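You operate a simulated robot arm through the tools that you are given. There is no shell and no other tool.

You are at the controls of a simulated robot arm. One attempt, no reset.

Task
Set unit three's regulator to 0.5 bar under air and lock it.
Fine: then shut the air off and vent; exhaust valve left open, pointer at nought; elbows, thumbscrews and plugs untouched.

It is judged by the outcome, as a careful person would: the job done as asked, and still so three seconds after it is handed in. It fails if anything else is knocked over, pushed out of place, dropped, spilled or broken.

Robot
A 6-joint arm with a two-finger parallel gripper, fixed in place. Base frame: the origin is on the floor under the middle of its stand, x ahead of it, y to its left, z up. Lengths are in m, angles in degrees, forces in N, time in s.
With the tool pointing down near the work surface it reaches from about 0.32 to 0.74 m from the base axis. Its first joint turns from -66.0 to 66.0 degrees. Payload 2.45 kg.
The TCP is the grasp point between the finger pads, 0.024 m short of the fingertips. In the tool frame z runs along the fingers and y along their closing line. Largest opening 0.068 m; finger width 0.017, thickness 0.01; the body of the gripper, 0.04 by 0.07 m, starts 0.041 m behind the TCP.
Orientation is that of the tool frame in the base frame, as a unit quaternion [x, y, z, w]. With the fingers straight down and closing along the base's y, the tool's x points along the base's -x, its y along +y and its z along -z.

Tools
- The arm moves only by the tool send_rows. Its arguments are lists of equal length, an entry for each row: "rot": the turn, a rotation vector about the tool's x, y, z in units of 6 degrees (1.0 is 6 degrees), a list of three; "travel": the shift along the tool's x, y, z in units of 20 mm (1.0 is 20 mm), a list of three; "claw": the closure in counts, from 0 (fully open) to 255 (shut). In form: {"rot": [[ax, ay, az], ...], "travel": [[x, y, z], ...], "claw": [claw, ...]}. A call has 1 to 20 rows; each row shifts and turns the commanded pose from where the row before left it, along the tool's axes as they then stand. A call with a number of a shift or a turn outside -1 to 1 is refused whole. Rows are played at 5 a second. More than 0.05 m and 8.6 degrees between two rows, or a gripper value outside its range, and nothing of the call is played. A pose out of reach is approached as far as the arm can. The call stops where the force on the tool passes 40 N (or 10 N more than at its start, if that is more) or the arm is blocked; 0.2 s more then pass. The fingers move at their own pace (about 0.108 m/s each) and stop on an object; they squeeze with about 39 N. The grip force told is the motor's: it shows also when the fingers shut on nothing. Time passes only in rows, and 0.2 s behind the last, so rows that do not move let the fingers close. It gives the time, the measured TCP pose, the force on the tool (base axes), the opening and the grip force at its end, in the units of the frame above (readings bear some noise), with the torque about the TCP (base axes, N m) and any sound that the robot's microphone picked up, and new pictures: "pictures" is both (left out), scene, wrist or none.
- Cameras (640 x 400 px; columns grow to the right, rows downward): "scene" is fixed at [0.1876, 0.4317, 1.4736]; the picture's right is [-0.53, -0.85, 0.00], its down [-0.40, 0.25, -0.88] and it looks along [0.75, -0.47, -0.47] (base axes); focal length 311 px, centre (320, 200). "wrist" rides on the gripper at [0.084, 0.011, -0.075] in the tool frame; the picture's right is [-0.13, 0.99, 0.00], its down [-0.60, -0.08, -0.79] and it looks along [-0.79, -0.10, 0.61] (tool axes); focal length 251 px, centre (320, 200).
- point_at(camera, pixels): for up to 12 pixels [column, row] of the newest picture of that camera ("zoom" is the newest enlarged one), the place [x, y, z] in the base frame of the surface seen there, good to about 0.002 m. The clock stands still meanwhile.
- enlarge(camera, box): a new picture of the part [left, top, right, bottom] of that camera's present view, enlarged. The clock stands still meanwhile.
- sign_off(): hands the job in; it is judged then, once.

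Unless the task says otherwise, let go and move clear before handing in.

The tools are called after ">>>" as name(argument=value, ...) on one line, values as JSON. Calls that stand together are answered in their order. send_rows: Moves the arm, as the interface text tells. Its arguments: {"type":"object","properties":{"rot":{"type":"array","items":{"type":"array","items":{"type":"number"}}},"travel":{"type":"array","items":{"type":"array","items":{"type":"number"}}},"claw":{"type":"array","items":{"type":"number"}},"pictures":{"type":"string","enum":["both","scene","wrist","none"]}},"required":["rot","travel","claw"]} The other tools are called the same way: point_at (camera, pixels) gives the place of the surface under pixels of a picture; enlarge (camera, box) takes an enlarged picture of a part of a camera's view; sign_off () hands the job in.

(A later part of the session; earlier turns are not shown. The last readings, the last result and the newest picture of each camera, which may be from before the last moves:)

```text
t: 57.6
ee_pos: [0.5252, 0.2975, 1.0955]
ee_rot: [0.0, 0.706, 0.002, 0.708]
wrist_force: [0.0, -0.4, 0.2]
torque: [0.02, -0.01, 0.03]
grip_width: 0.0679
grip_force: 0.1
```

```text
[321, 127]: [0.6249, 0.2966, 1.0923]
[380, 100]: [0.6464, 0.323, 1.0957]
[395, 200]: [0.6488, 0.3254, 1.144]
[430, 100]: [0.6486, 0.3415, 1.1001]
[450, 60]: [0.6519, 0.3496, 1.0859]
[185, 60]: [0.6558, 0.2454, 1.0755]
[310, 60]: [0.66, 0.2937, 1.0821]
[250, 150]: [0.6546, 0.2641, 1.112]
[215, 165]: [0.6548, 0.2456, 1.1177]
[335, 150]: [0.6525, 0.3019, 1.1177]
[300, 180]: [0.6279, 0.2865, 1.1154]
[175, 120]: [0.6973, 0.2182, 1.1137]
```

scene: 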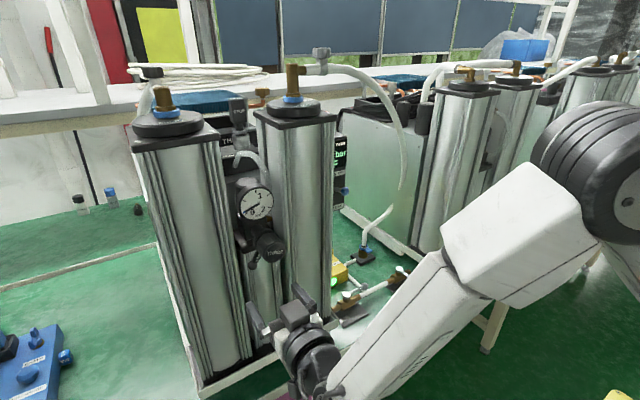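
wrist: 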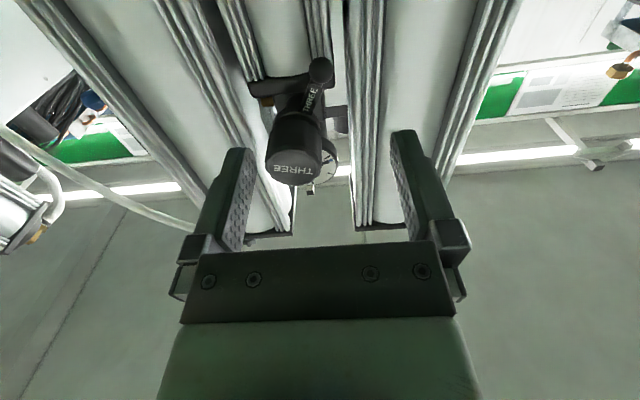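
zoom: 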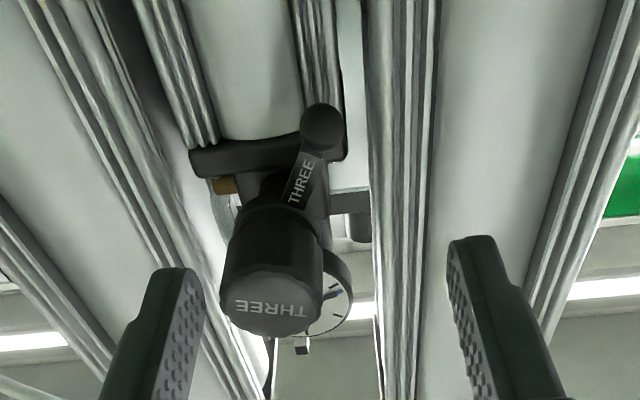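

The ribs reach x≈0.646, so the tips must stop by about 0.637. I'll advance to TCP x≈0.612 around the ball and narrow the fingers without squeezing.

>>> send_rows(rot=[[0, 0, 0], [0, 0, 0], [0, 0, 0], [0, 0, 0], [0, 0, 0], [0, 0, 0], [0, 0, 0], [0, 0, 0]], travel=[[0, 0, 1], [0, 0, 1], [0, 0, 1], [0, 0, 0.7], [0, 0, 0.4], [0, 0, 0.22], [0, 0, 0], [0, 0, 0]], claw=[0, 0, 0, 0, 0, 0, 142, 142], pictures="both")

>>> enlarge(camera="wrist", box=[220, 20, 420, 260])

>>> enlarge(camera="scene", box=[225, 175, 325, 300])

```text
t: 59.4
ee_pos: [0.6114, 0.2991, 1.0961]
ee_rot: [0.001, 0.706, 0.0, 0.708]
wrist_force: [0.9, -0.1, -0.2]
torque: [-0.01, 0.01, 0.02]
grip_width: 0.03
grip_force: 0.1
```

scene: 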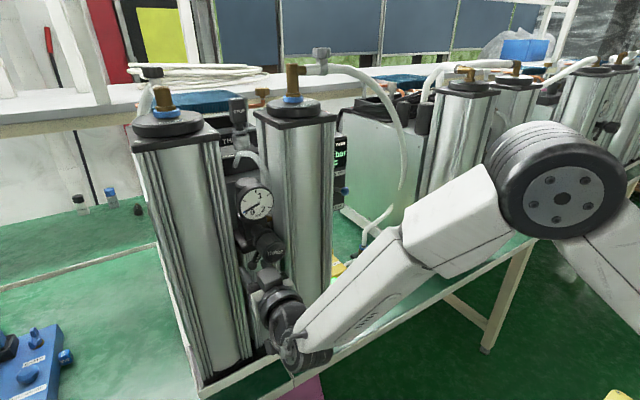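
wrist: 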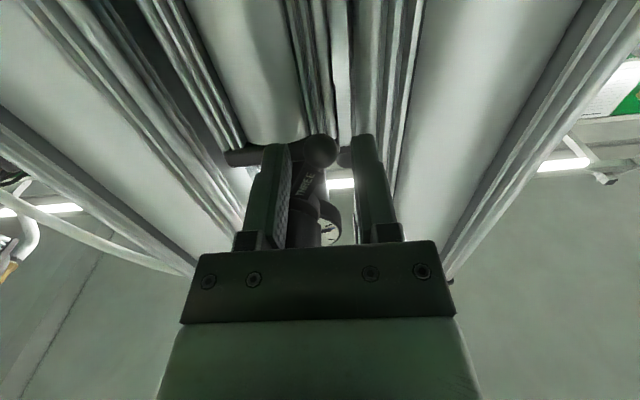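

```text
1.67 times, centred on (320, 140) of wrist
```

zoom: 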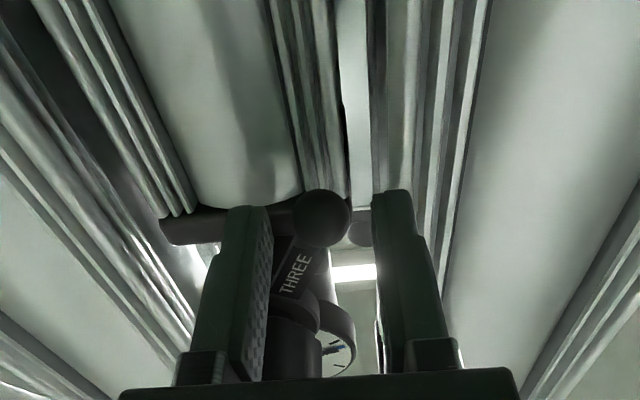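

```text
3.20 times, centred on (275, 238) of scene
```

zoom: 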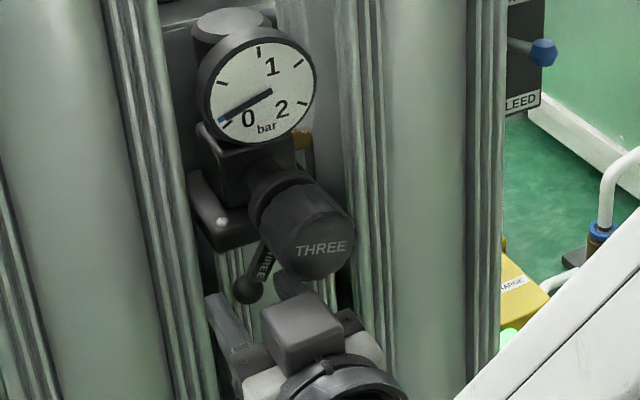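

The ball sits between the fingers near their tips. I'll test a gentle swing toward -y in small steps, watching for resistance.

>>> send_rows(rot=[[0, 0, 0], [0, 0, 0], [0, 0, 0], [0, 0, 0], [0, 0, 0], [0, 0, 0]], travel=[[0.03, -0.1, 0], [0.03, -0.1, 0], [0.03, -0.1, 0], [0.03, -0.1, 0], [0.03, -0.1, 0], [0, 0, 0]], claw=[142, 142, 142, 142, 142, 142], pictures="wrist")

>>> enlarge(camera="wrist", box=[220, 20, 420, 260])

```text
t: 60.8
ee_pos: [0.6107, 0.2862, 1.0925]
ee_rot: [0.002, 0.706, 0.001, 0.708]
wrist_force: [-1.1, 0.5, -0.2]
torque: [-0.02, -0.05, 0.01]
grip_width: 0.03
grip_force: 0.1
```

wrist: 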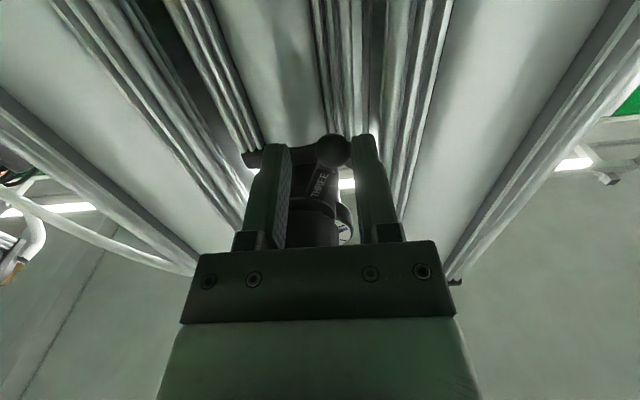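

```text
1.67 times, centred on (320, 140) of wrist
```

zoom: 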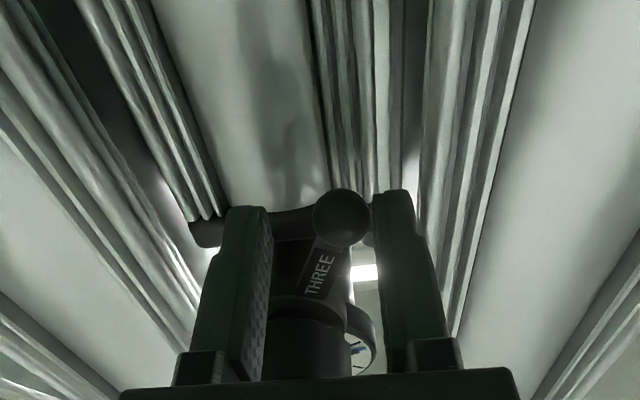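

The +y finger has reached the ball and the force is still near zero. I'll continue a few more mm along the arc.

>>> send_rows(rot=[[0, 0, 0], [0, 0, 0], [0, 0, 0], [0, 0, 0], [0, 0, 0]], travel=[[0.03, -0.1, 0], [0.03, -0.1, 0], [0.02, -0.1, 0], [0.02, -0.1, 0], [0, 0, 0]], claw=[142, 142, 142, 142, 142], pictures="both")

>>> enlarge(camera="wrist", box=[220, 20, 420, 260])

>>> enlarge(camera="scene", box=[225, 175, 325, 300])

```text
t: 62.0
ee_pos: [0.6105, 0.2795, 1.0893]
ee_rot: [0.0, 0.706, 0.001, 0.708]
wrist_force: [0.5, 0.6, 0.5]
torque: [0.01, 0.0, -0.03]
grip_width: 0.0305
grip_force: 0.2
```

scene: 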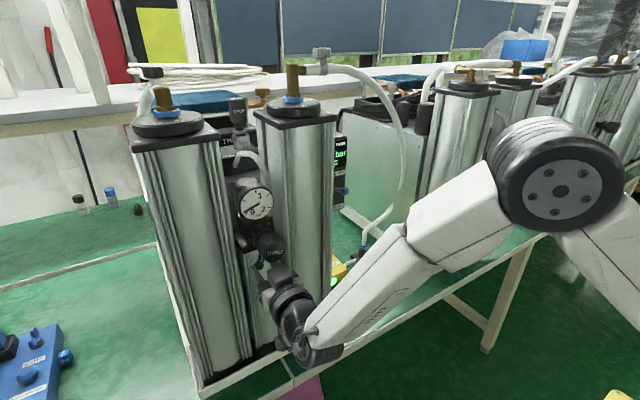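
wrist: 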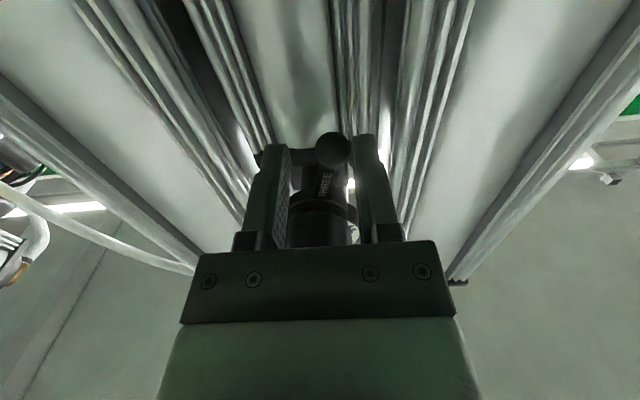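

```text
1.67 times, centred on (320, 140) of wrist
```

zoom: 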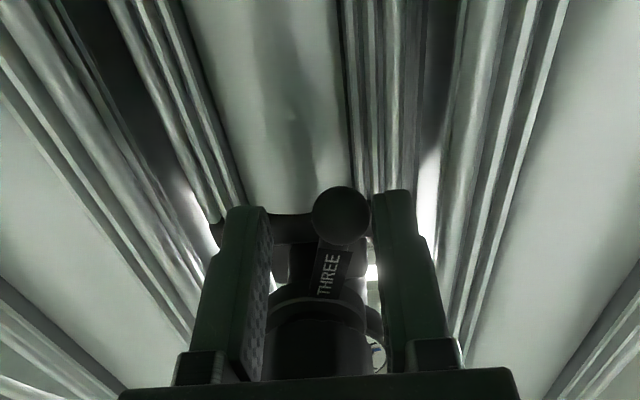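

```text
3.20 times, centred on (275, 238) of scene
```

zoom: 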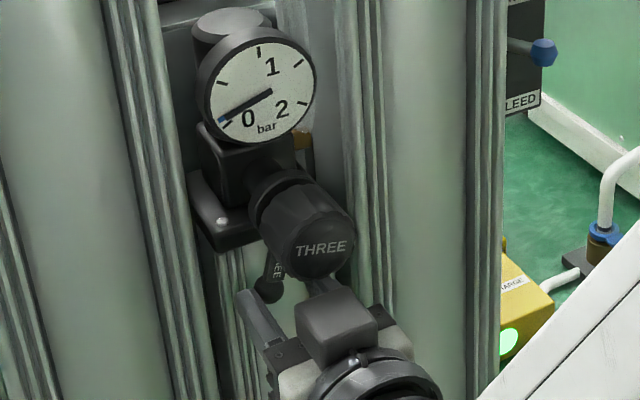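

The lever swings freely and is nearing plumb. I'll keep following the arc, watching for its stop.

>>> send_rows(rot=[[0, 0, 0], [0, 0, 0], [0, 0, 0], [0, 0, 0], [0, 0, 0], [0, 0, 0]], travel=[[0.01, -0.2, 0], [0.0, -0.2, 0], [0.0, -0.2, 0], [0, -0.2, 0], [0, -0.2, 0], [0, 0, 0]], claw=[142, 142, 142, 142, 142, 142], pictures="wrist")

>>> enlarge(camera="wrist", box=[220, 20, 420, 260])

```text
t: 63.4
ee_pos: [0.6104, 0.2596, 1.0907]
ee_rot: [0.001, 0.706, 0.0, 0.708]
wrist_force: [-0.7, -0.3, 0.3]
torque: [0.01, -0.01, 0.02]
grip_width: 0.0304
grip_force: 0.2
```

wrist: 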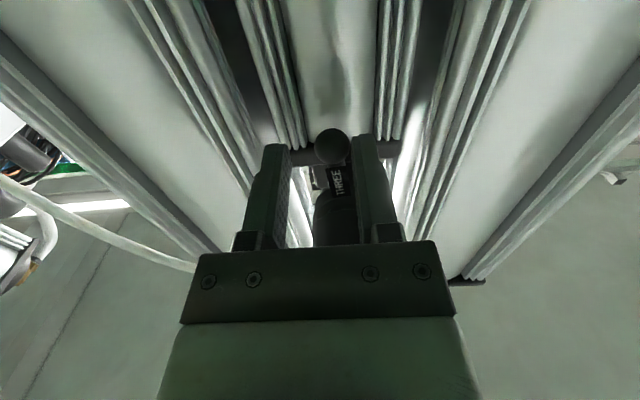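

```text
1.67 times, centred on (320, 140) of wrist
```

zoom: 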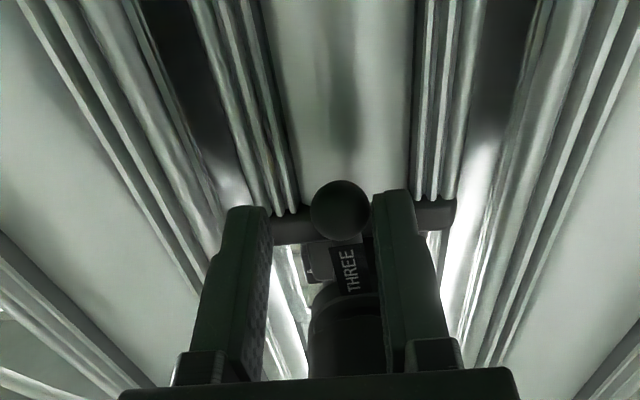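

Still free: the lever is just past plumb. I'll continue the arc toward the other side, rising slightly.

>>> send_rows(rot=[[0, 0, 0], [0, 0, 0], [0, 0, 0], [0, 0, 0], [0, 0, 0], [0, 0, 0]], travel=[[-0.02, -0.23, 0], [-0.05, -0.23, 0], [-0.08, -0.23, 0], [-0.1, -0.23, 0], [-0.12, -0.23, 0], [0, 0, 0]], claw=[142, 142, 142, 142, 142, 142], pictures="both")

>>> enlarge(camera="wrist", box=[220, 20, 420, 260])

>>> enlarge(camera="scene", box=[225, 175, 325, 300])

```text
t: 64.8
ee_pos: [0.6116, 0.2365, 1.0974]
ee_rot: [0.0, 0.707, 0.001, 0.707]
wrist_force: [1.9, 3.6, -4.0]
torque: [-0.14, 0.05, 0.09]
grip_width: 0.0328
grip_force: 1.5
```

scene: 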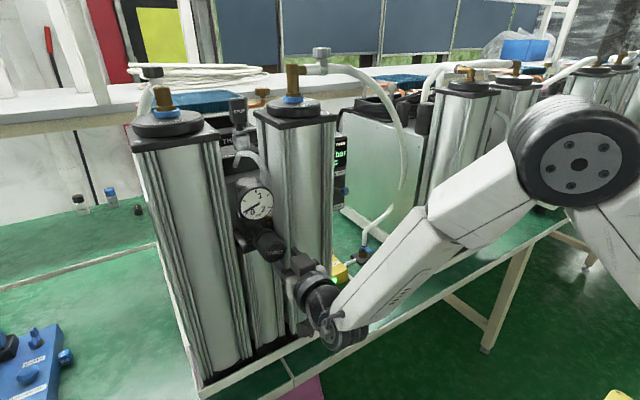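
wrist: 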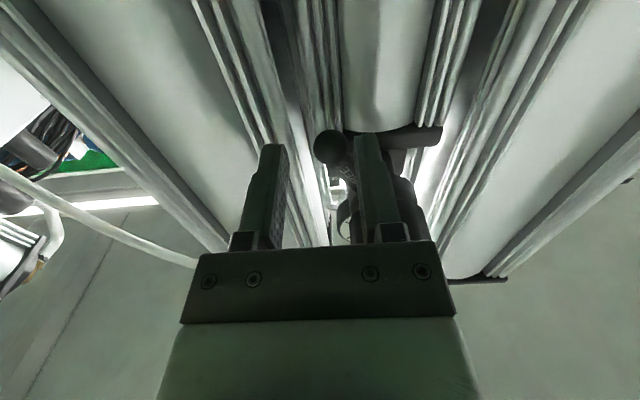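

```text
1.67 times, centred on (320, 140) of wrist
```

zoom: 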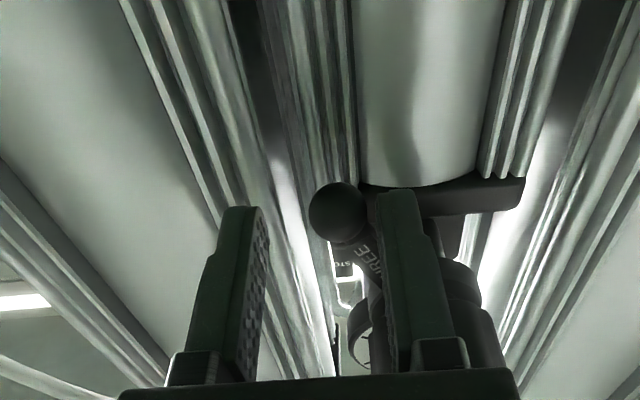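

```text
3.20 times, centred on (275, 238) of scene
```

zoom: 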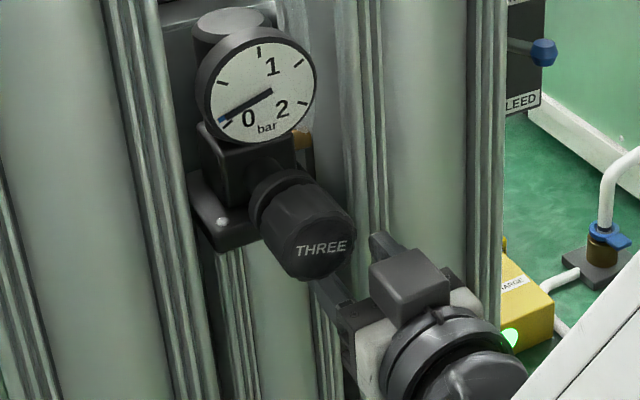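

The stop is felt (3.6 N in y, -4 N in z) with the lever about 28° on the other side. It's now thrown over, presumably unlocked. I'll let go of it, back out and go to the knob.

>>> send_rows(rot=[[0, 0, 0], [0, 0, 0], [0, 0, 0], [0, 0, 0], [0, 0, 0], [0, 0, 0], [0, 0, 0], [0, 0, 0], [0, 0, 0], [0, 0, 0], [0, 0, 0]], travel=[[0.05, 0.25, 0], [0, 0, 0], [0, 0, -1], [0, 0, -1], [0, 0, -1], [0, 0, -1], [0, 0, -0.6], [-0.8, 0.5, 0], [-0.8, 0.5, 0], [-0.8, 0.43, 0], [-0.02, 0, 0]], claw=[110, 60, 0, 0, 0, 0, 0, 0, 0, 0, 0], pictures="wrist")

>>> send_rows(rot=[[0, 0, -1], [0, 0, -1], [0, 0, -1], [0, 0, -1], [0, 0, -1], [0, 0, -1], [0, 0, -1], [0, 0, -1], [0, 0, -1], [0, 0, -1]], travel=[[0, 0, 0], [0, 0, 0], [0, 0, 0], [0, 0, 0], [0, 0, 0], [0, 0, 0], [0, 0, 0], [0, 0, 0], [0, 0, 0], [0, 0, 0]], claw=[0, 0, 0, 0, 0, 0, 0, 0, 0, 0], pictures="both")

>>> enlarge(camera="scene", box=[225, 175, 325, 300])

```text
t: 67.2
ee_pos: [0.5188, 0.27, 1.1463]
ee_rot: [0.001, 0.706, 0.001, 0.708]
wrist_force: [0.0, 0.2, -0.5]
torque: [0.0, -0.03, 0.0]
grip_width: 0.0682
grip_force: 0.1
```

wrist: 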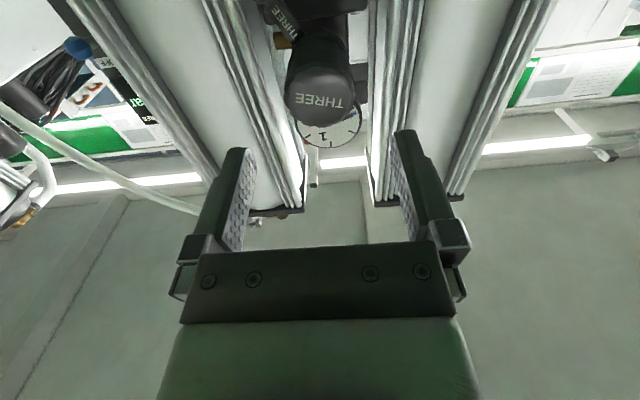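

```text
t: 69.4
ee_pos: [0.5188, 0.2702, 1.1468]
ee_rot: [-0.354, 0.612, -0.354, 0.613]
wrist_force: [-0.4, -0.9, 0.1]
torque: [0.02, -0.01, -0.03]
grip_width: 0.0681
grip_force: 0.1
```

scene: 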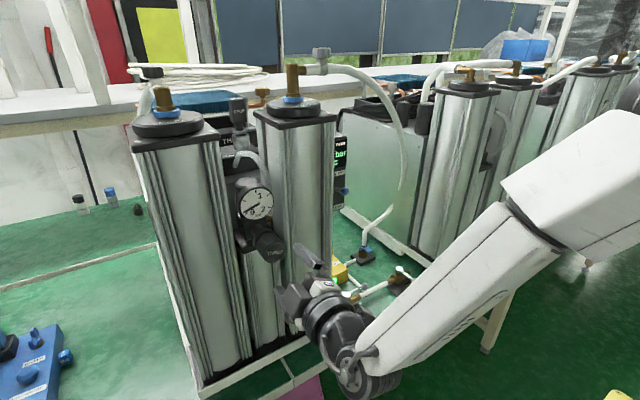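
wrist: 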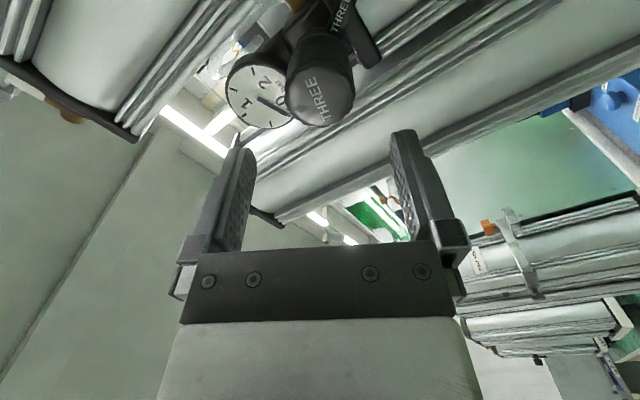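

```text
3.20 times, centred on (275, 238) of scene
```

zoom: 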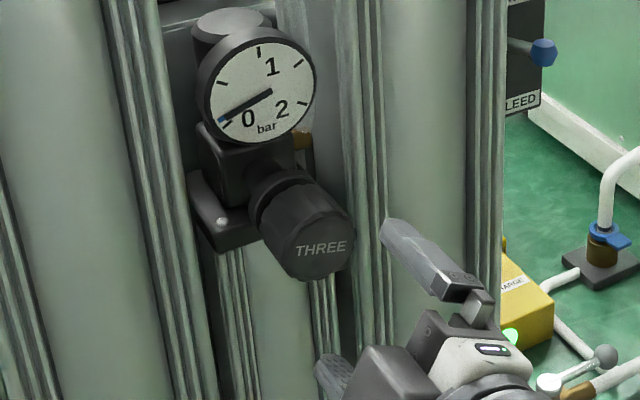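

The -60° roll is reachable, so I get a clockwise stroke of about 70°. The lever is on the far side and the gauge is still at about 0.1 bar. I'll advance onto the knob and grip it.

>>> send_rows(rot=[[0, 0, 0], [0, 0, 0], [0, 0, 0], [0, 0, 0], [0, 0, 0], [0, 0, 0], [0, 0, 0], [0, 0, 0]], travel=[[0, 0, 1], [0, 0, 1], [0, 0, 1], [0, 0, 0.5], [0, 0, 0], [0, 0, 0], [0, 0, 0], [0, 0, 0]], claw=[0, 0, 0, 0, 0, 255, 255, 255], pictures="both")

>>> enlarge(camera="scene", box=[225, 175, 325, 300])

```text
t: 71.2
ee_pos: [0.59, 0.2694, 1.1456]
ee_rot: [-0.353, 0.612, -0.353, 0.613]
wrist_force: [4.8, 0.8, -1.9]
torque: [0.0, -0.07, 0.58]
grip_width: 0.0425
grip_force: 44.9
```

scene: 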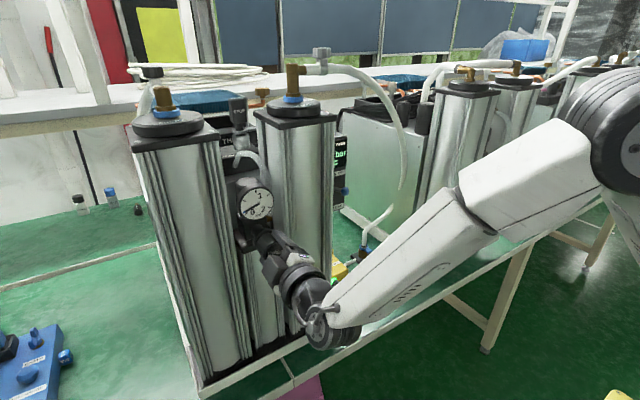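
wrist: 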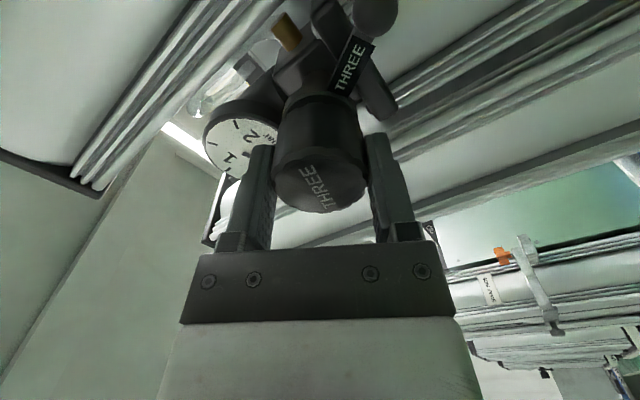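

```text
3.20 times, centred on (275, 238) of scene
```

zoom: 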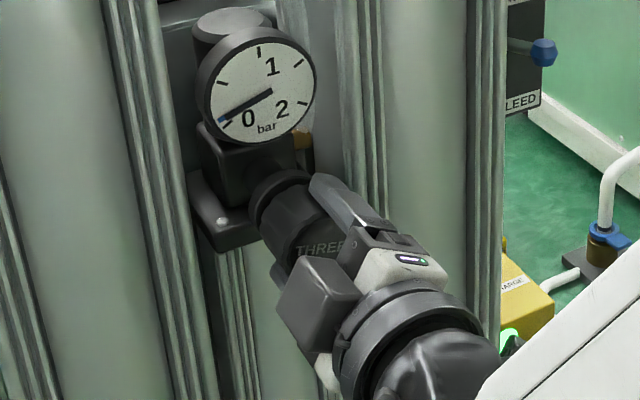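

The grip is well centred with small side forces. I'll turn 12° clockwise and check torque and gauge.

>>> send_rows(rot=[[0, 0, 0.5], [0, 0, 0.5], [0, 0, 0.5], [0, 0, 0.5], [0, 0, 0]], travel=[[0, 0, 0], [0, 0, 0], [0, 0, 0], [0, 0, 0], [0, 0, 0]], claw=[255, 255, 255, 255, 255], pictures="scene")

>>> enlarge(camera="scene", box=[235, 180, 285, 225])

```text
t: 72.4
ee_pos: [0.59, 0.2705, 1.1455]
ee_rot: [-0.287, 0.646, -0.287, 0.647]
wrist_force: [8.8, -1.9, 0.3]
torque: [-0.03, 0.69, 0.79]
grip_width: 0.0425
grip_force: 44.8
```

scene: 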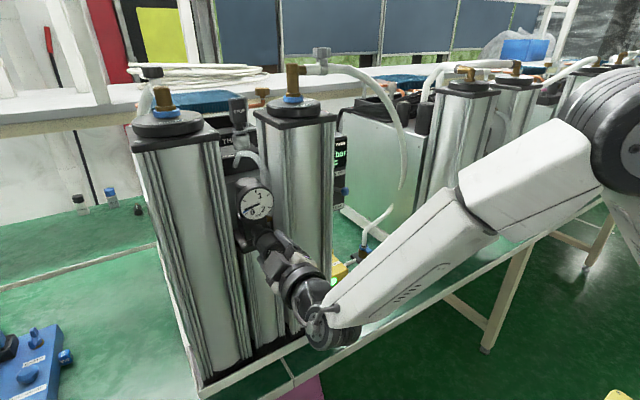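

```text
8.89 times, centred on (260, 202) of scene
```

zoom: 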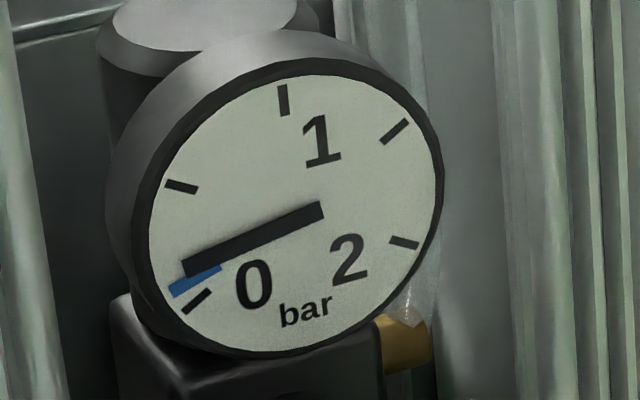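

The knob now turns freely: the black pointer has moved from about 0.10 to about 0.17 bar. A blue hand lags behind it, so I'll wait a moment to see where both settle.

>>> send_rows(rot=[[0, 0, 0], [0, 0, 0], [0, 0, 0], [0, 0, 0], [0, 0, 0]], travel=[[0, 0, 0], [0, 0, 0], [0, 0, 0], [0, 0, 0], [0, 0, 0]], claw=[255, 255, 255, 255, 255], pictures="none")

>>> enlarge(camera="scene", box=[235, 180, 285, 225])

```text
t: 73.6
ee_pos: [0.5888, 0.2703, 1.1451]
ee_rot: [-0.286, 0.645, -0.288, 0.648]
wrist_force: [9.3, -1.4, 0.7]
torque: [0.04, 0.91, -0.46]
grip_width: 0.0423
grip_force: 45.1
```

```text
8.89 times, centred on (260, 202) of scene
```

zoom: 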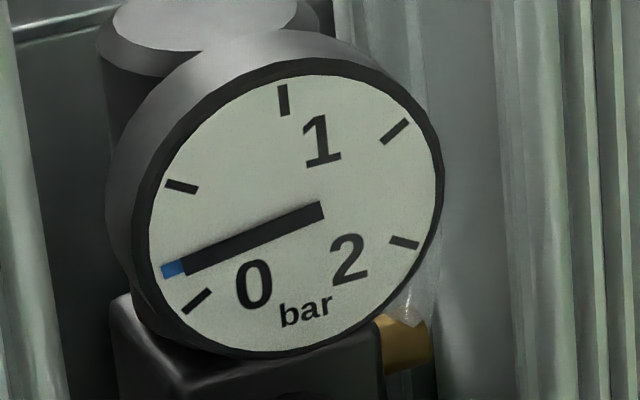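

Both hands settle at about 0.17 bar, so 12° gives roughly 0.066 bar and I need about 60° more. I'll turn 42° and read the gauge again.

>>> send_rows(rot=[[0, 0, 1], [0, 0, 1], [0, 0, 1], [0, 0, 1], [0, 0, 1], [0, 0, 1], [0, 0, 1], [0, 0, 0], [0, 0, 0], [0, 0, 0], [0, 0, 0], [0, 0, 0]], travel=[[0, 0, 0], [0, 0, 0], [0, 0, 0], [0, 0, 0], [0, 0, 0], [0, 0, 0], [0, 0, 0], [0, 0, 0], [0, 0, 0], [0, 0, 0], [0, 0, 0], [0, 0, 0]], claw=[255, 255, 255, 255, 255, 255, 255, 255, 255, 255, 255, 255], pictures="scene")

>>> enlarge(camera="scene", box=[235, 180, 285, 225])

```text
t: 76.2
ee_pos: [0.5893, 0.2709, 1.1443]
ee_rot: [-0.037, 0.706, -0.035, 0.707]
wrist_force: [10.9, -1.3, -0.9]
torque: [0.02, 0.2, 0.12]
grip_width: 0.0426
grip_force: 45.4
```

scene: 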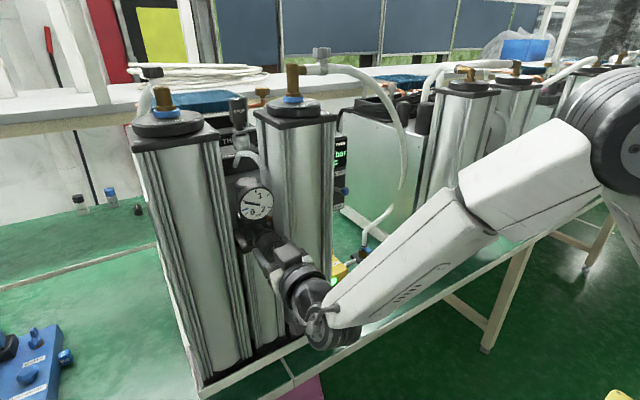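

```text
8.89 times, centred on (260, 202) of scene
```

zoom: 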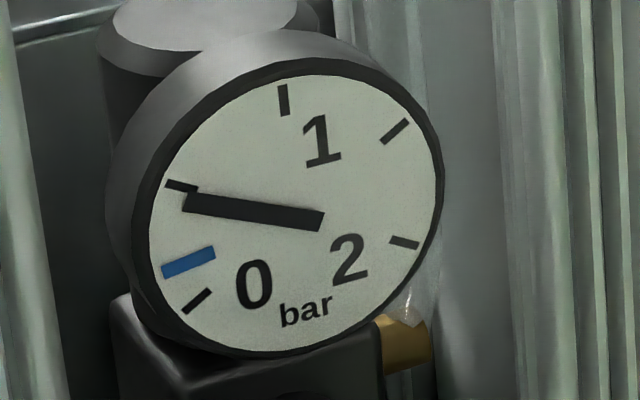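

The black pointer now reads about 0.44 bar with the blue hand still behind. I'll hold and see whether either hand moves.

>>> send_rows(rot=[[0, 0, 0], [0, 0, 0], [0, 0, 0], [0, 0, 0], [0, 0, 0], [0, 0, 0], [0, 0, 0]], travel=[[0, 0, 0], [0, 0, 0], [0, 0, 0], [0, 0, 0], [0, 0, 0], [0, 0, 0], [0, 0, 0]], claw=[255, 255, 255, 255, 255, 255, 255], pictures="scene")

>>> enlarge(camera="scene", box=[235, 180, 285, 225])

```text
t: 77.8
ee_pos: [0.5886, 0.2699, 1.1453]
ee_rot: [-0.036, 0.705, -0.037, 0.707]
wrist_force: [11.5, -0.3, -0.1]
torque: [-0.01, -0.15, 0.24]
grip_width: 0.0426
grip_force: 44.7
```

scene: 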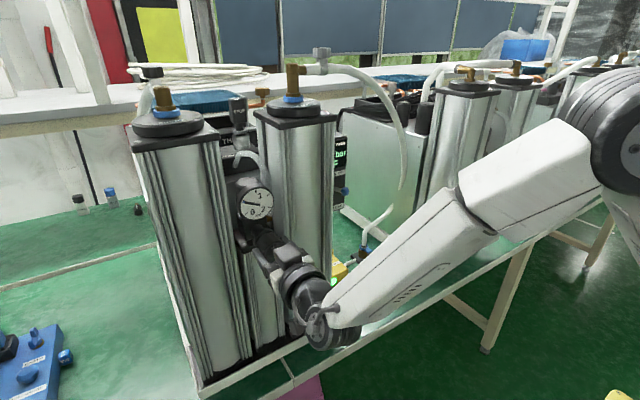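

```text
8.89 times, centred on (260, 202) of scene
```

zoom: 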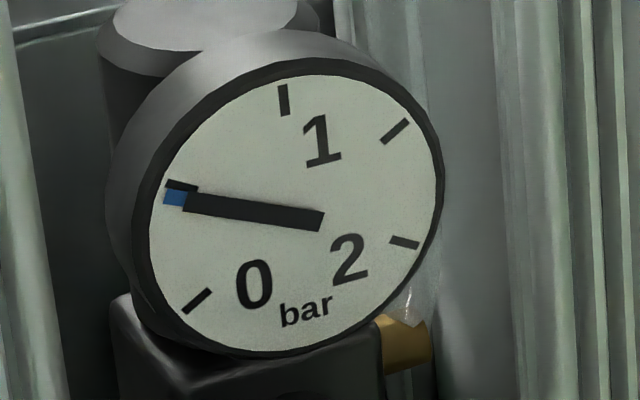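

The hands agree at about 0.465 bar, just under the 0.5 tick. I'll turn another 5° and let it settle.

>>> send_rows(rot=[[0, 0, 0.42], [0, 0, 0.42], [0, 0, 0], [0, 0, 0], [0, 0, 0], [0, 0, 0], [0, 0, 0], [0, 0, 0], [0, 0, 0]], travel=[[0, 0, 0], [0, 0, 0], [0, 0, 0], [0, 0, 0], [0, 0, 0], [0, 0, 0], [0, 0, 0], [0, 0, 0], [0, 0, 0]], claw=[255, 255, 255, 255, 255, 255, 255, 255, 255], pictures="scene")

>>> enlarge(camera="scene", box=[235, 180, 285, 225])

```text
t: 79.8
ee_pos: [0.5899, 0.2699, 1.1456]
ee_rot: [-0.004, 0.706, -0.004, 0.708]
wrist_force: [10.0, -1.2, 2.3]
torque: [-0.02, 0.17, -0.16]
grip_width: 0.0426
grip_force: 45.0
```

scene: 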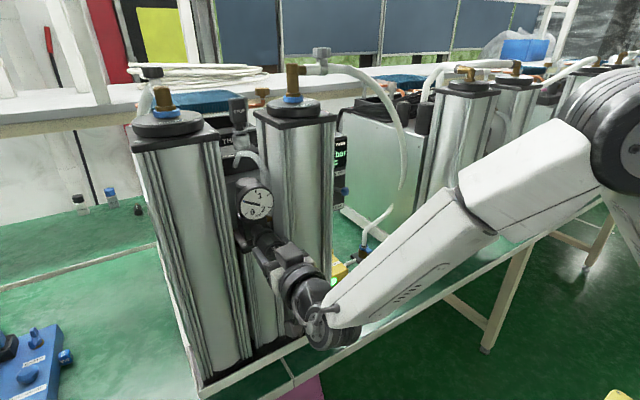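

```text
8.89 times, centred on (260, 202) of scene
```

zoom: 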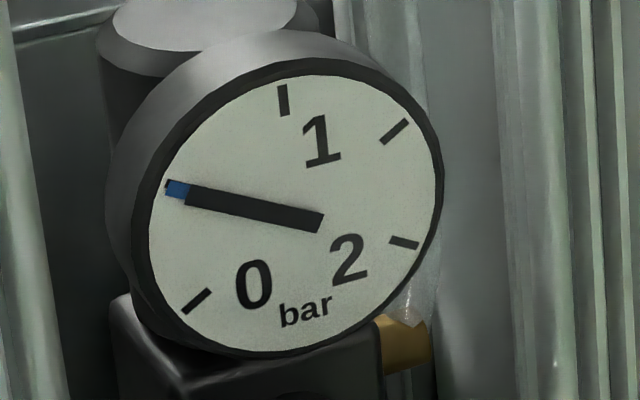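

By the parallax-corrected reading the pointer now lies on the 0.5 tick. I'll release the knob, back off and tilt to check the gauge head-on with the wrist camera.

>>> send_rows(rot=[[0, 0, 0], [0, 0, 0], [0, 0, 0], [0, 0, 0], [0, 0, 0], [0, 0, 0], [0, 0, 0], [0, 0, 0]], travel=[[0, 0, 0], [0, 0, 0], [0, 0, 0], [0, 0, -1], [0, 0, -1], [0, 0, -1], [0, 0, -1], [0, 0, -1]], claw=[200, 100, 0, 0, 0, 0, 0, 0], pictures="none")

>>> send_rows(rot=[[0, 1, 0], [0, 1, 0], [0, 1, 0], [0, 1, 0], [0, 1, 0], [0, 1, 0], [0, 1, 0], [0, 0, 0]], travel=[[0, 0, 0], [0, 0, 0], [0, 0, 0], [0, 0, 0], [0, 0, 0], [0, 0, 0], [0, 0, 0], [0, 0, 0]], claw=[0, 0, 0, 0, 0, 0, 0, 0], pictures="both")

>>> enlarge(camera="wrist", box=[300, 180, 380, 250])

>>> enlarge(camera="wrist", box=[270, 90, 400, 250])

>>> enlarge(camera="scene", box=[235, 180, 285, 225])

```text
t: 81.6
ee_pos: [0.4869, 0.2696, 1.1452]
ee_rot: [-0.004, 0.706, -0.006, 0.708]
wrist_force: [0.2, 0.3, -0.4]
torque: [0.0, -0.02, 0.01]
grip_width: 0.0681
grip_force: 0.0
```

```text
t: 83.4
ee_pos: [0.4891, 0.27, 1.1451]
ee_rot: [-0.003, 0.913, -0.007, 0.407]
wrist_force: [1.2, -0.5, 0.5]
torque: [0.01, 0.01, 0.01]
grip_width: 0.0679
grip_force: 0.0
```

scene: 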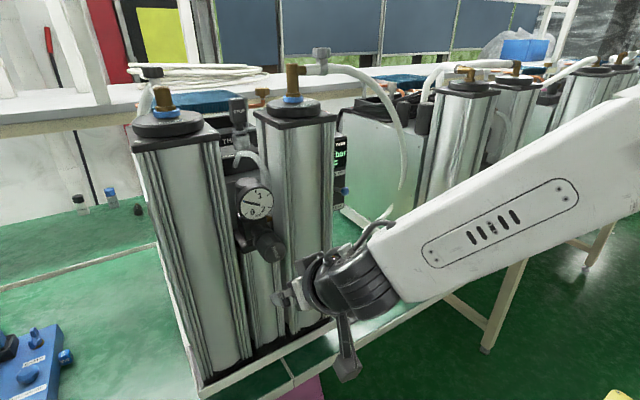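
wrist: 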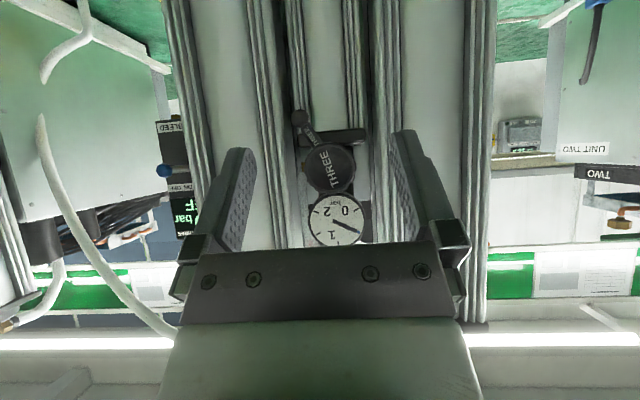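

```text
5.71 times, centred on (340, 215) of wrist
```

zoom: 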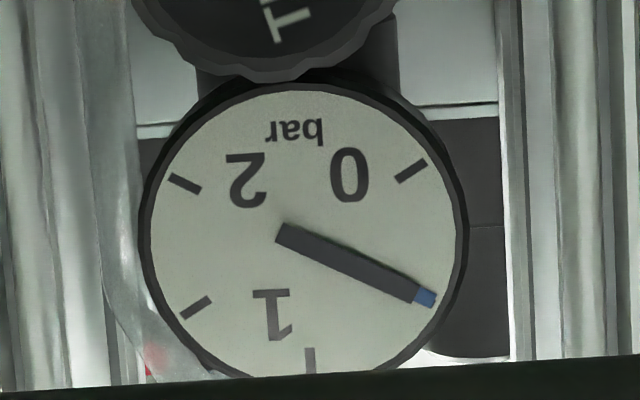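

```text
2.50 times, centred on (335, 170) of wrist
```

zoom: 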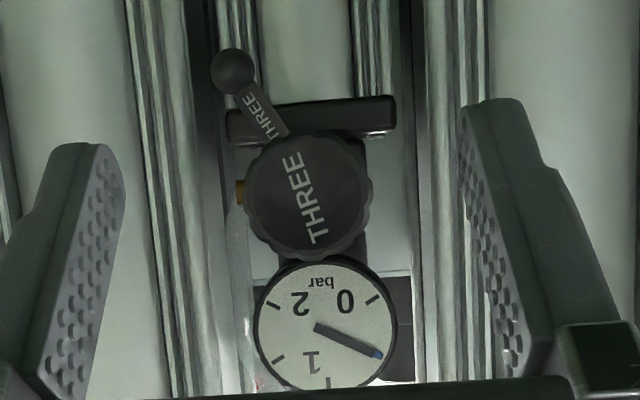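

```text
8.89 times, centred on (260, 202) of scene
```

zoom: 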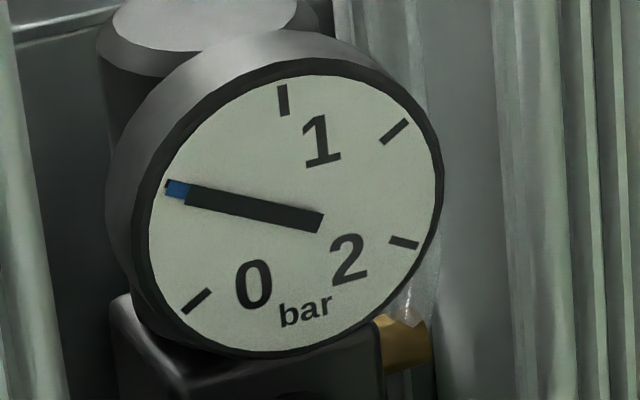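

In the head-on view the pointer exactly covers the 0.5 tick: 0.493–0.5 by the tick geometry, and the lever shows thrown to the other side. I'll check whether the side display is readable from here.

>>> enlarge(camera="wrist", box=[150, 110, 220, 240])

>>> point_at(camera="wrist", pixels=[[300, 117], [310, 133], [305, 125], [330, 168], [336, 220]])

```text
3.08 times, centred on (185, 175) of wrist
```

zoom: 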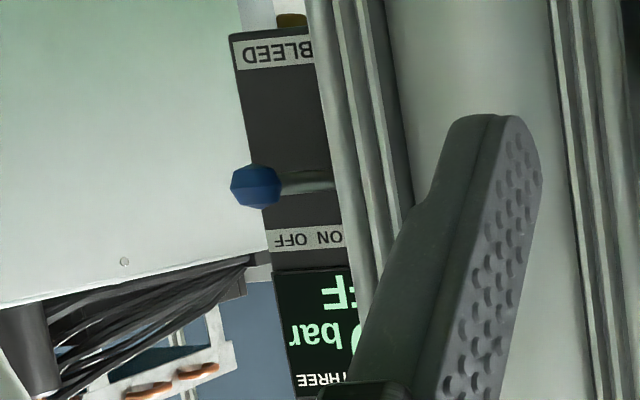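

```text
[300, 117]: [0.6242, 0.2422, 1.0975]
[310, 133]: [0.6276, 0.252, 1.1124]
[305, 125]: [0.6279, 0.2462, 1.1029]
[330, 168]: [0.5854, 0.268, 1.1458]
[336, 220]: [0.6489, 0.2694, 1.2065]
```

The display isn't related to the setting: it still reads 0 bar OFF. The pointer is on 0.5, so I'll lock it now, lining up with the lever's ball at about (0.633,0.2425,1.0965).

>>> send_rows(rot=[[0, -1, 0], [0, -1, 0], [0, -1, 0], [0, -1, 0], [0, -1, 0], [0, -1, 0], [0, -1, 0], [0, 0, 0], [0, 0, 0], [0, 0, 0], [0, 0, 0]], travel=[[0, 0, 0], [0, 0, 0], [0, 0, 0], [0, 0, 0], [0, 0, 0], [0, 0, 0], [0, 0, 0], [0.82, -0.46, 0], [0.82, -0.46, 0], [0.81, -0.46, 0], [0, 0, 0]], claw=[0, 0, 0, 0, 0, 0, 0, 0, 0, 0, 0], pictures="wrist")

>>> enlarge(camera="wrist", box=[220, 0, 420, 220])

```text
t: 85.8
ee_pos: [0.4883, 0.2409, 1.0967]
ee_rot: [-0.005, 0.706, -0.005, 0.708]
wrist_force: [-0.4, 0.0, -0.6]
torque: [0.0, 0.02, -0.02]
grip_width: 0.068
grip_force: 0.0
```

wrist: 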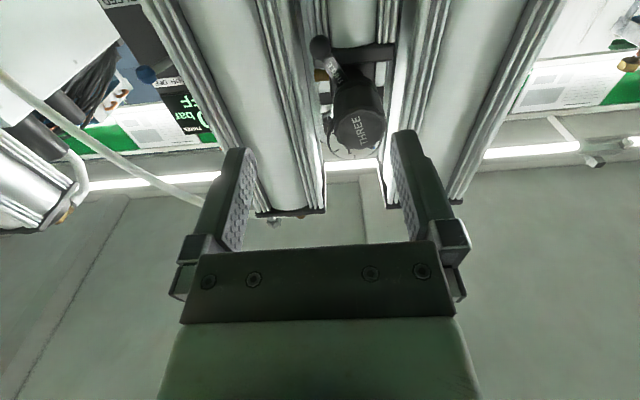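

```text
1.82 times, centred on (320, 110) of wrist
```

zoom: 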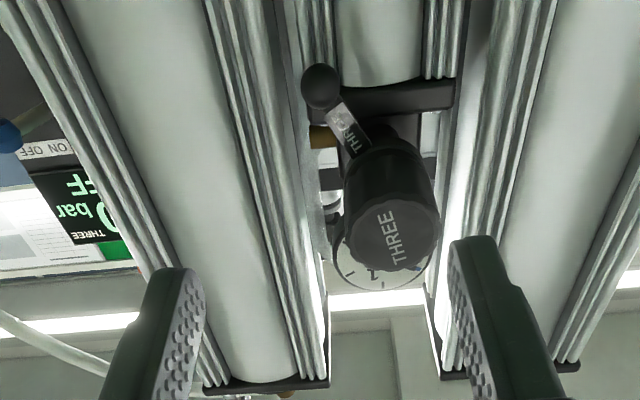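

The ball is on column 321, aligned. I'll advance around it and narrow the fingers.

>>> send_rows(rot=[[0, 0, 0], [0, 0, 0], [0, 0, 0], [0, 0, 0], [0, 0, 0], [0, 0, 0], [0, 0, 0], [0, 0, 0], [0, 0, 0], [0, 0, 0]], travel=[[0, 0, 1], [0, 0, 1], [0, 0, 1], [0, 0, 1], [0, 0, 1], [0, 0, 0.7], [0, 0, 0.3], [0, 0, 0.17], [0, 0, 0], [0, 0, 0]], claw=[0, 0, 0, 0, 0, 0, 0, 0, 142, 142], pictures="wrist")

>>> enlarge(camera="wrist", box=[220, 20, 420, 260])

```text
t: 88.0
ee_pos: [0.6131, 0.2429, 1.0965]
ee_rot: [-0.007, 0.706, -0.005, 0.708]
wrist_force: [-0.1, -0.1, 0.9]
torque: [-0.02, -0.02, 0.0]
grip_width: 0.0299
grip_force: 0.0
```

wrist: 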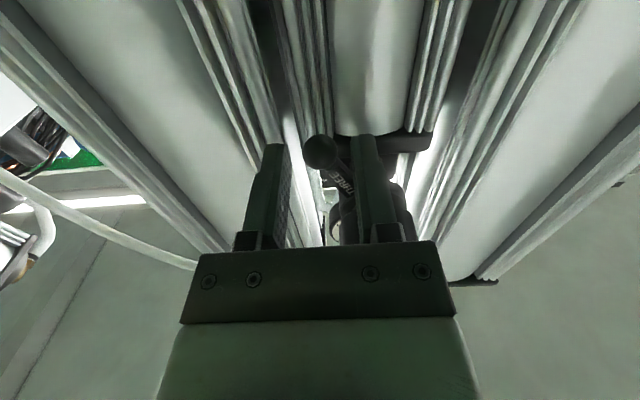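

```text
1.67 times, centred on (320, 140) of wrist
```

zoom: 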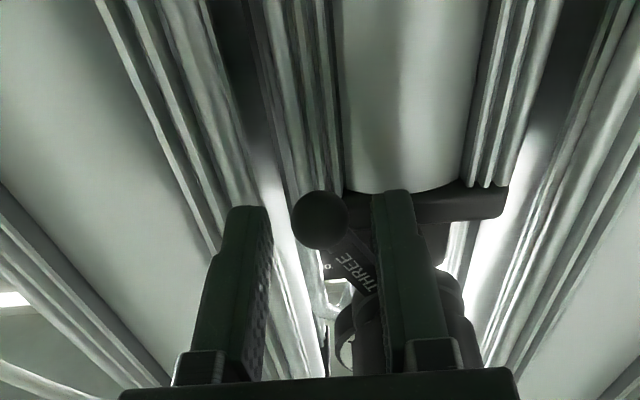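

The ball is between the fingers. I'll swing the lever back toward its original (locked) side along the arc.

>>> send_rows(rot=[[0, 0, 0], [0, 0, 0], [0, 0, 0], [0, 0, 0], [0, 0, 0], [0, 0, 0], [0, 0, 0], [0, 0, 0], [0, 0, 0], [0, 0, 0], [0, 0, 0], [0, 0, 0], [0, 0, 0]], travel=[[0.03, 0.2, 0], [0.03, 0.2, 0], [0.083, 0.2, 0], [0.083, 0.2, 0], [0.045, 0.2, 0], [0.045, 0.2, 0], [0.018, 0.2, 0], [0.018, 0.2, 0], [-0.0125, 0.2, 0], [-0.0125, 0.2, 0], [-0.04, 0.2, 0], [-0.04, 0.2, 0], [0, 0, 0]], claw=[142, 142, 142, 142, 142, 142, 142, 142, 142, 142, 142, 142, 142], pictures="both")

>>> enlarge(camera="wrist", box=[220, 20, 420, 260])

>>> enlarge(camera="scene", box=[235, 180, 285, 225])

```text
t: 90.8
ee_pos: [0.6123, 0.2903, 1.0905]
ee_rot: [-0.006, 0.706, -0.006, 0.708]
wrist_force: [0.0, -0.8, 1.1]
torque: [-0.01, 0.05, 0.0]
grip_width: 0.0306
grip_force: 0.6
```

scene: 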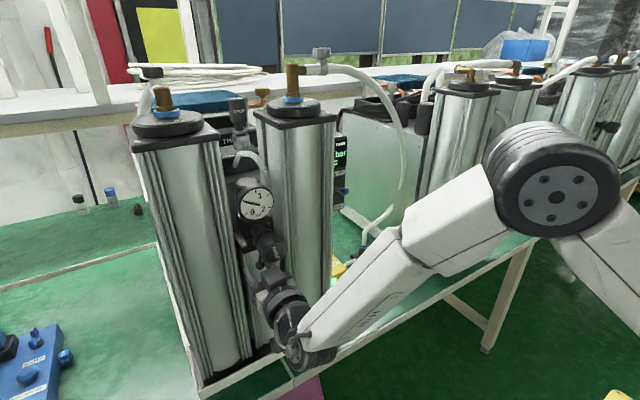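
wrist: 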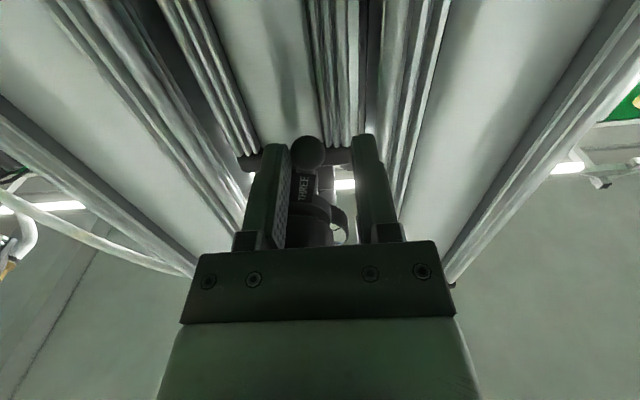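

```text
1.67 times, centred on (320, 140) of wrist
```

zoom: 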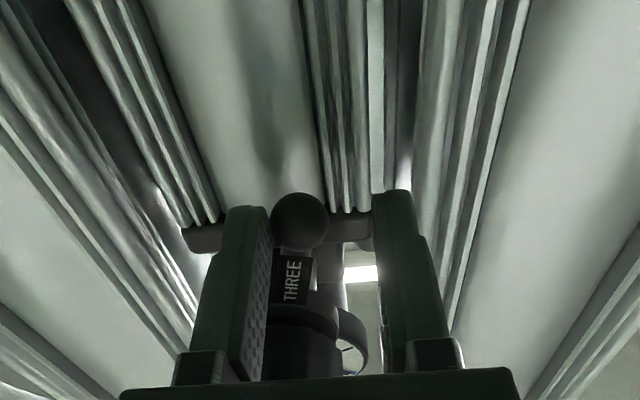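

```text
8.89 times, centred on (260, 202) of scene
```

zoom: 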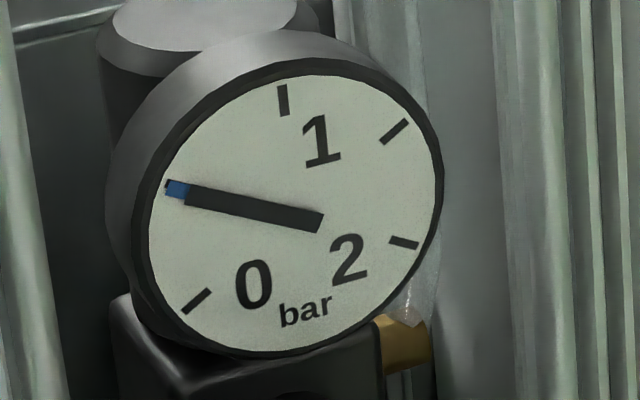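

The lever is past plumb and still free, and the gauge is steady at 0.5. I'll push on to the locked stop in smaller steps.

>>> send_rows(rot=[[0, 0, 0], [0, 0, 0], [0, 0, 0], [0, 0, 0], [0, 0, 0], [0, 0, 0]], travel=[[-0.06, 0.15, 0], [-0.06, 0.15, 0], [-0.07, 0.15, 0], [-0.08, 0.15, 0], [-0.05, 0.1, 0], [0, 0, 0]], claw=[142, 142, 142, 142, 142, 142], pictures="both")

>>> enlarge(camera="wrist", box=[220, 20, 420, 260])

>>> enlarge(camera="scene", box=[225, 175, 325, 300])

```text
t: 92.2
ee_pos: [0.6123, 0.3026, 1.0967]
ee_rot: [-0.005, 0.707, -0.007, 0.707]
wrist_force: [1.2, -2.6, -3.0]
torque: [0.08, 0.1, -0.04]
grip_width: 0.0324
grip_force: 1.7
```

scene: 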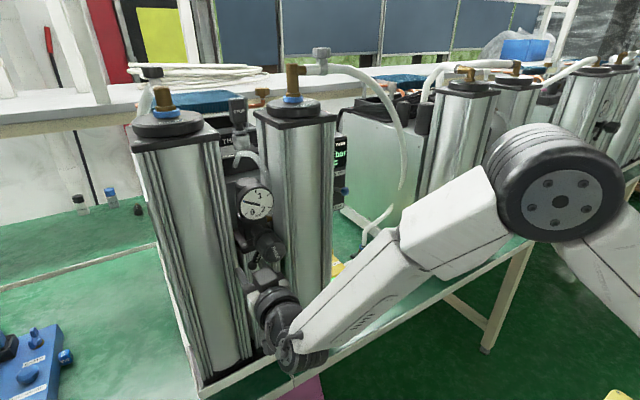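
wrist: 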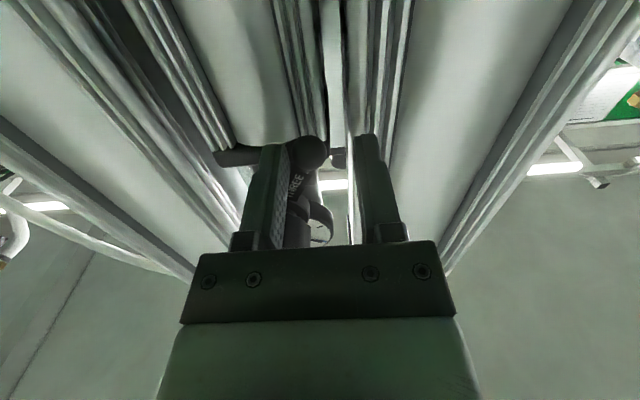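

```text
1.67 times, centred on (320, 140) of wrist
```

zoom: 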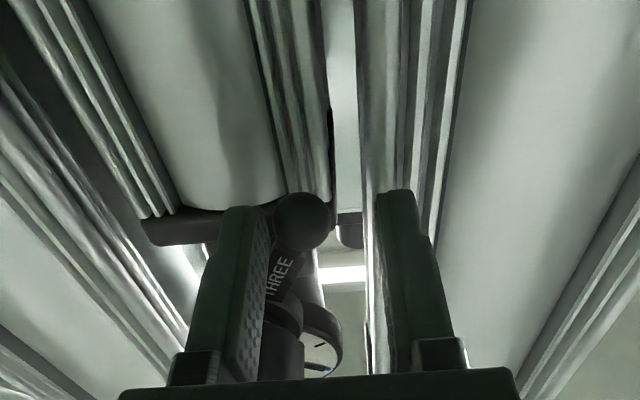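

```text
3.20 times, centred on (275, 238) of scene
```

zoom: 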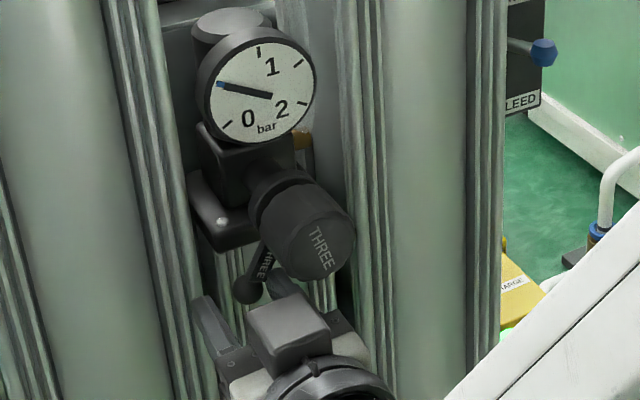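

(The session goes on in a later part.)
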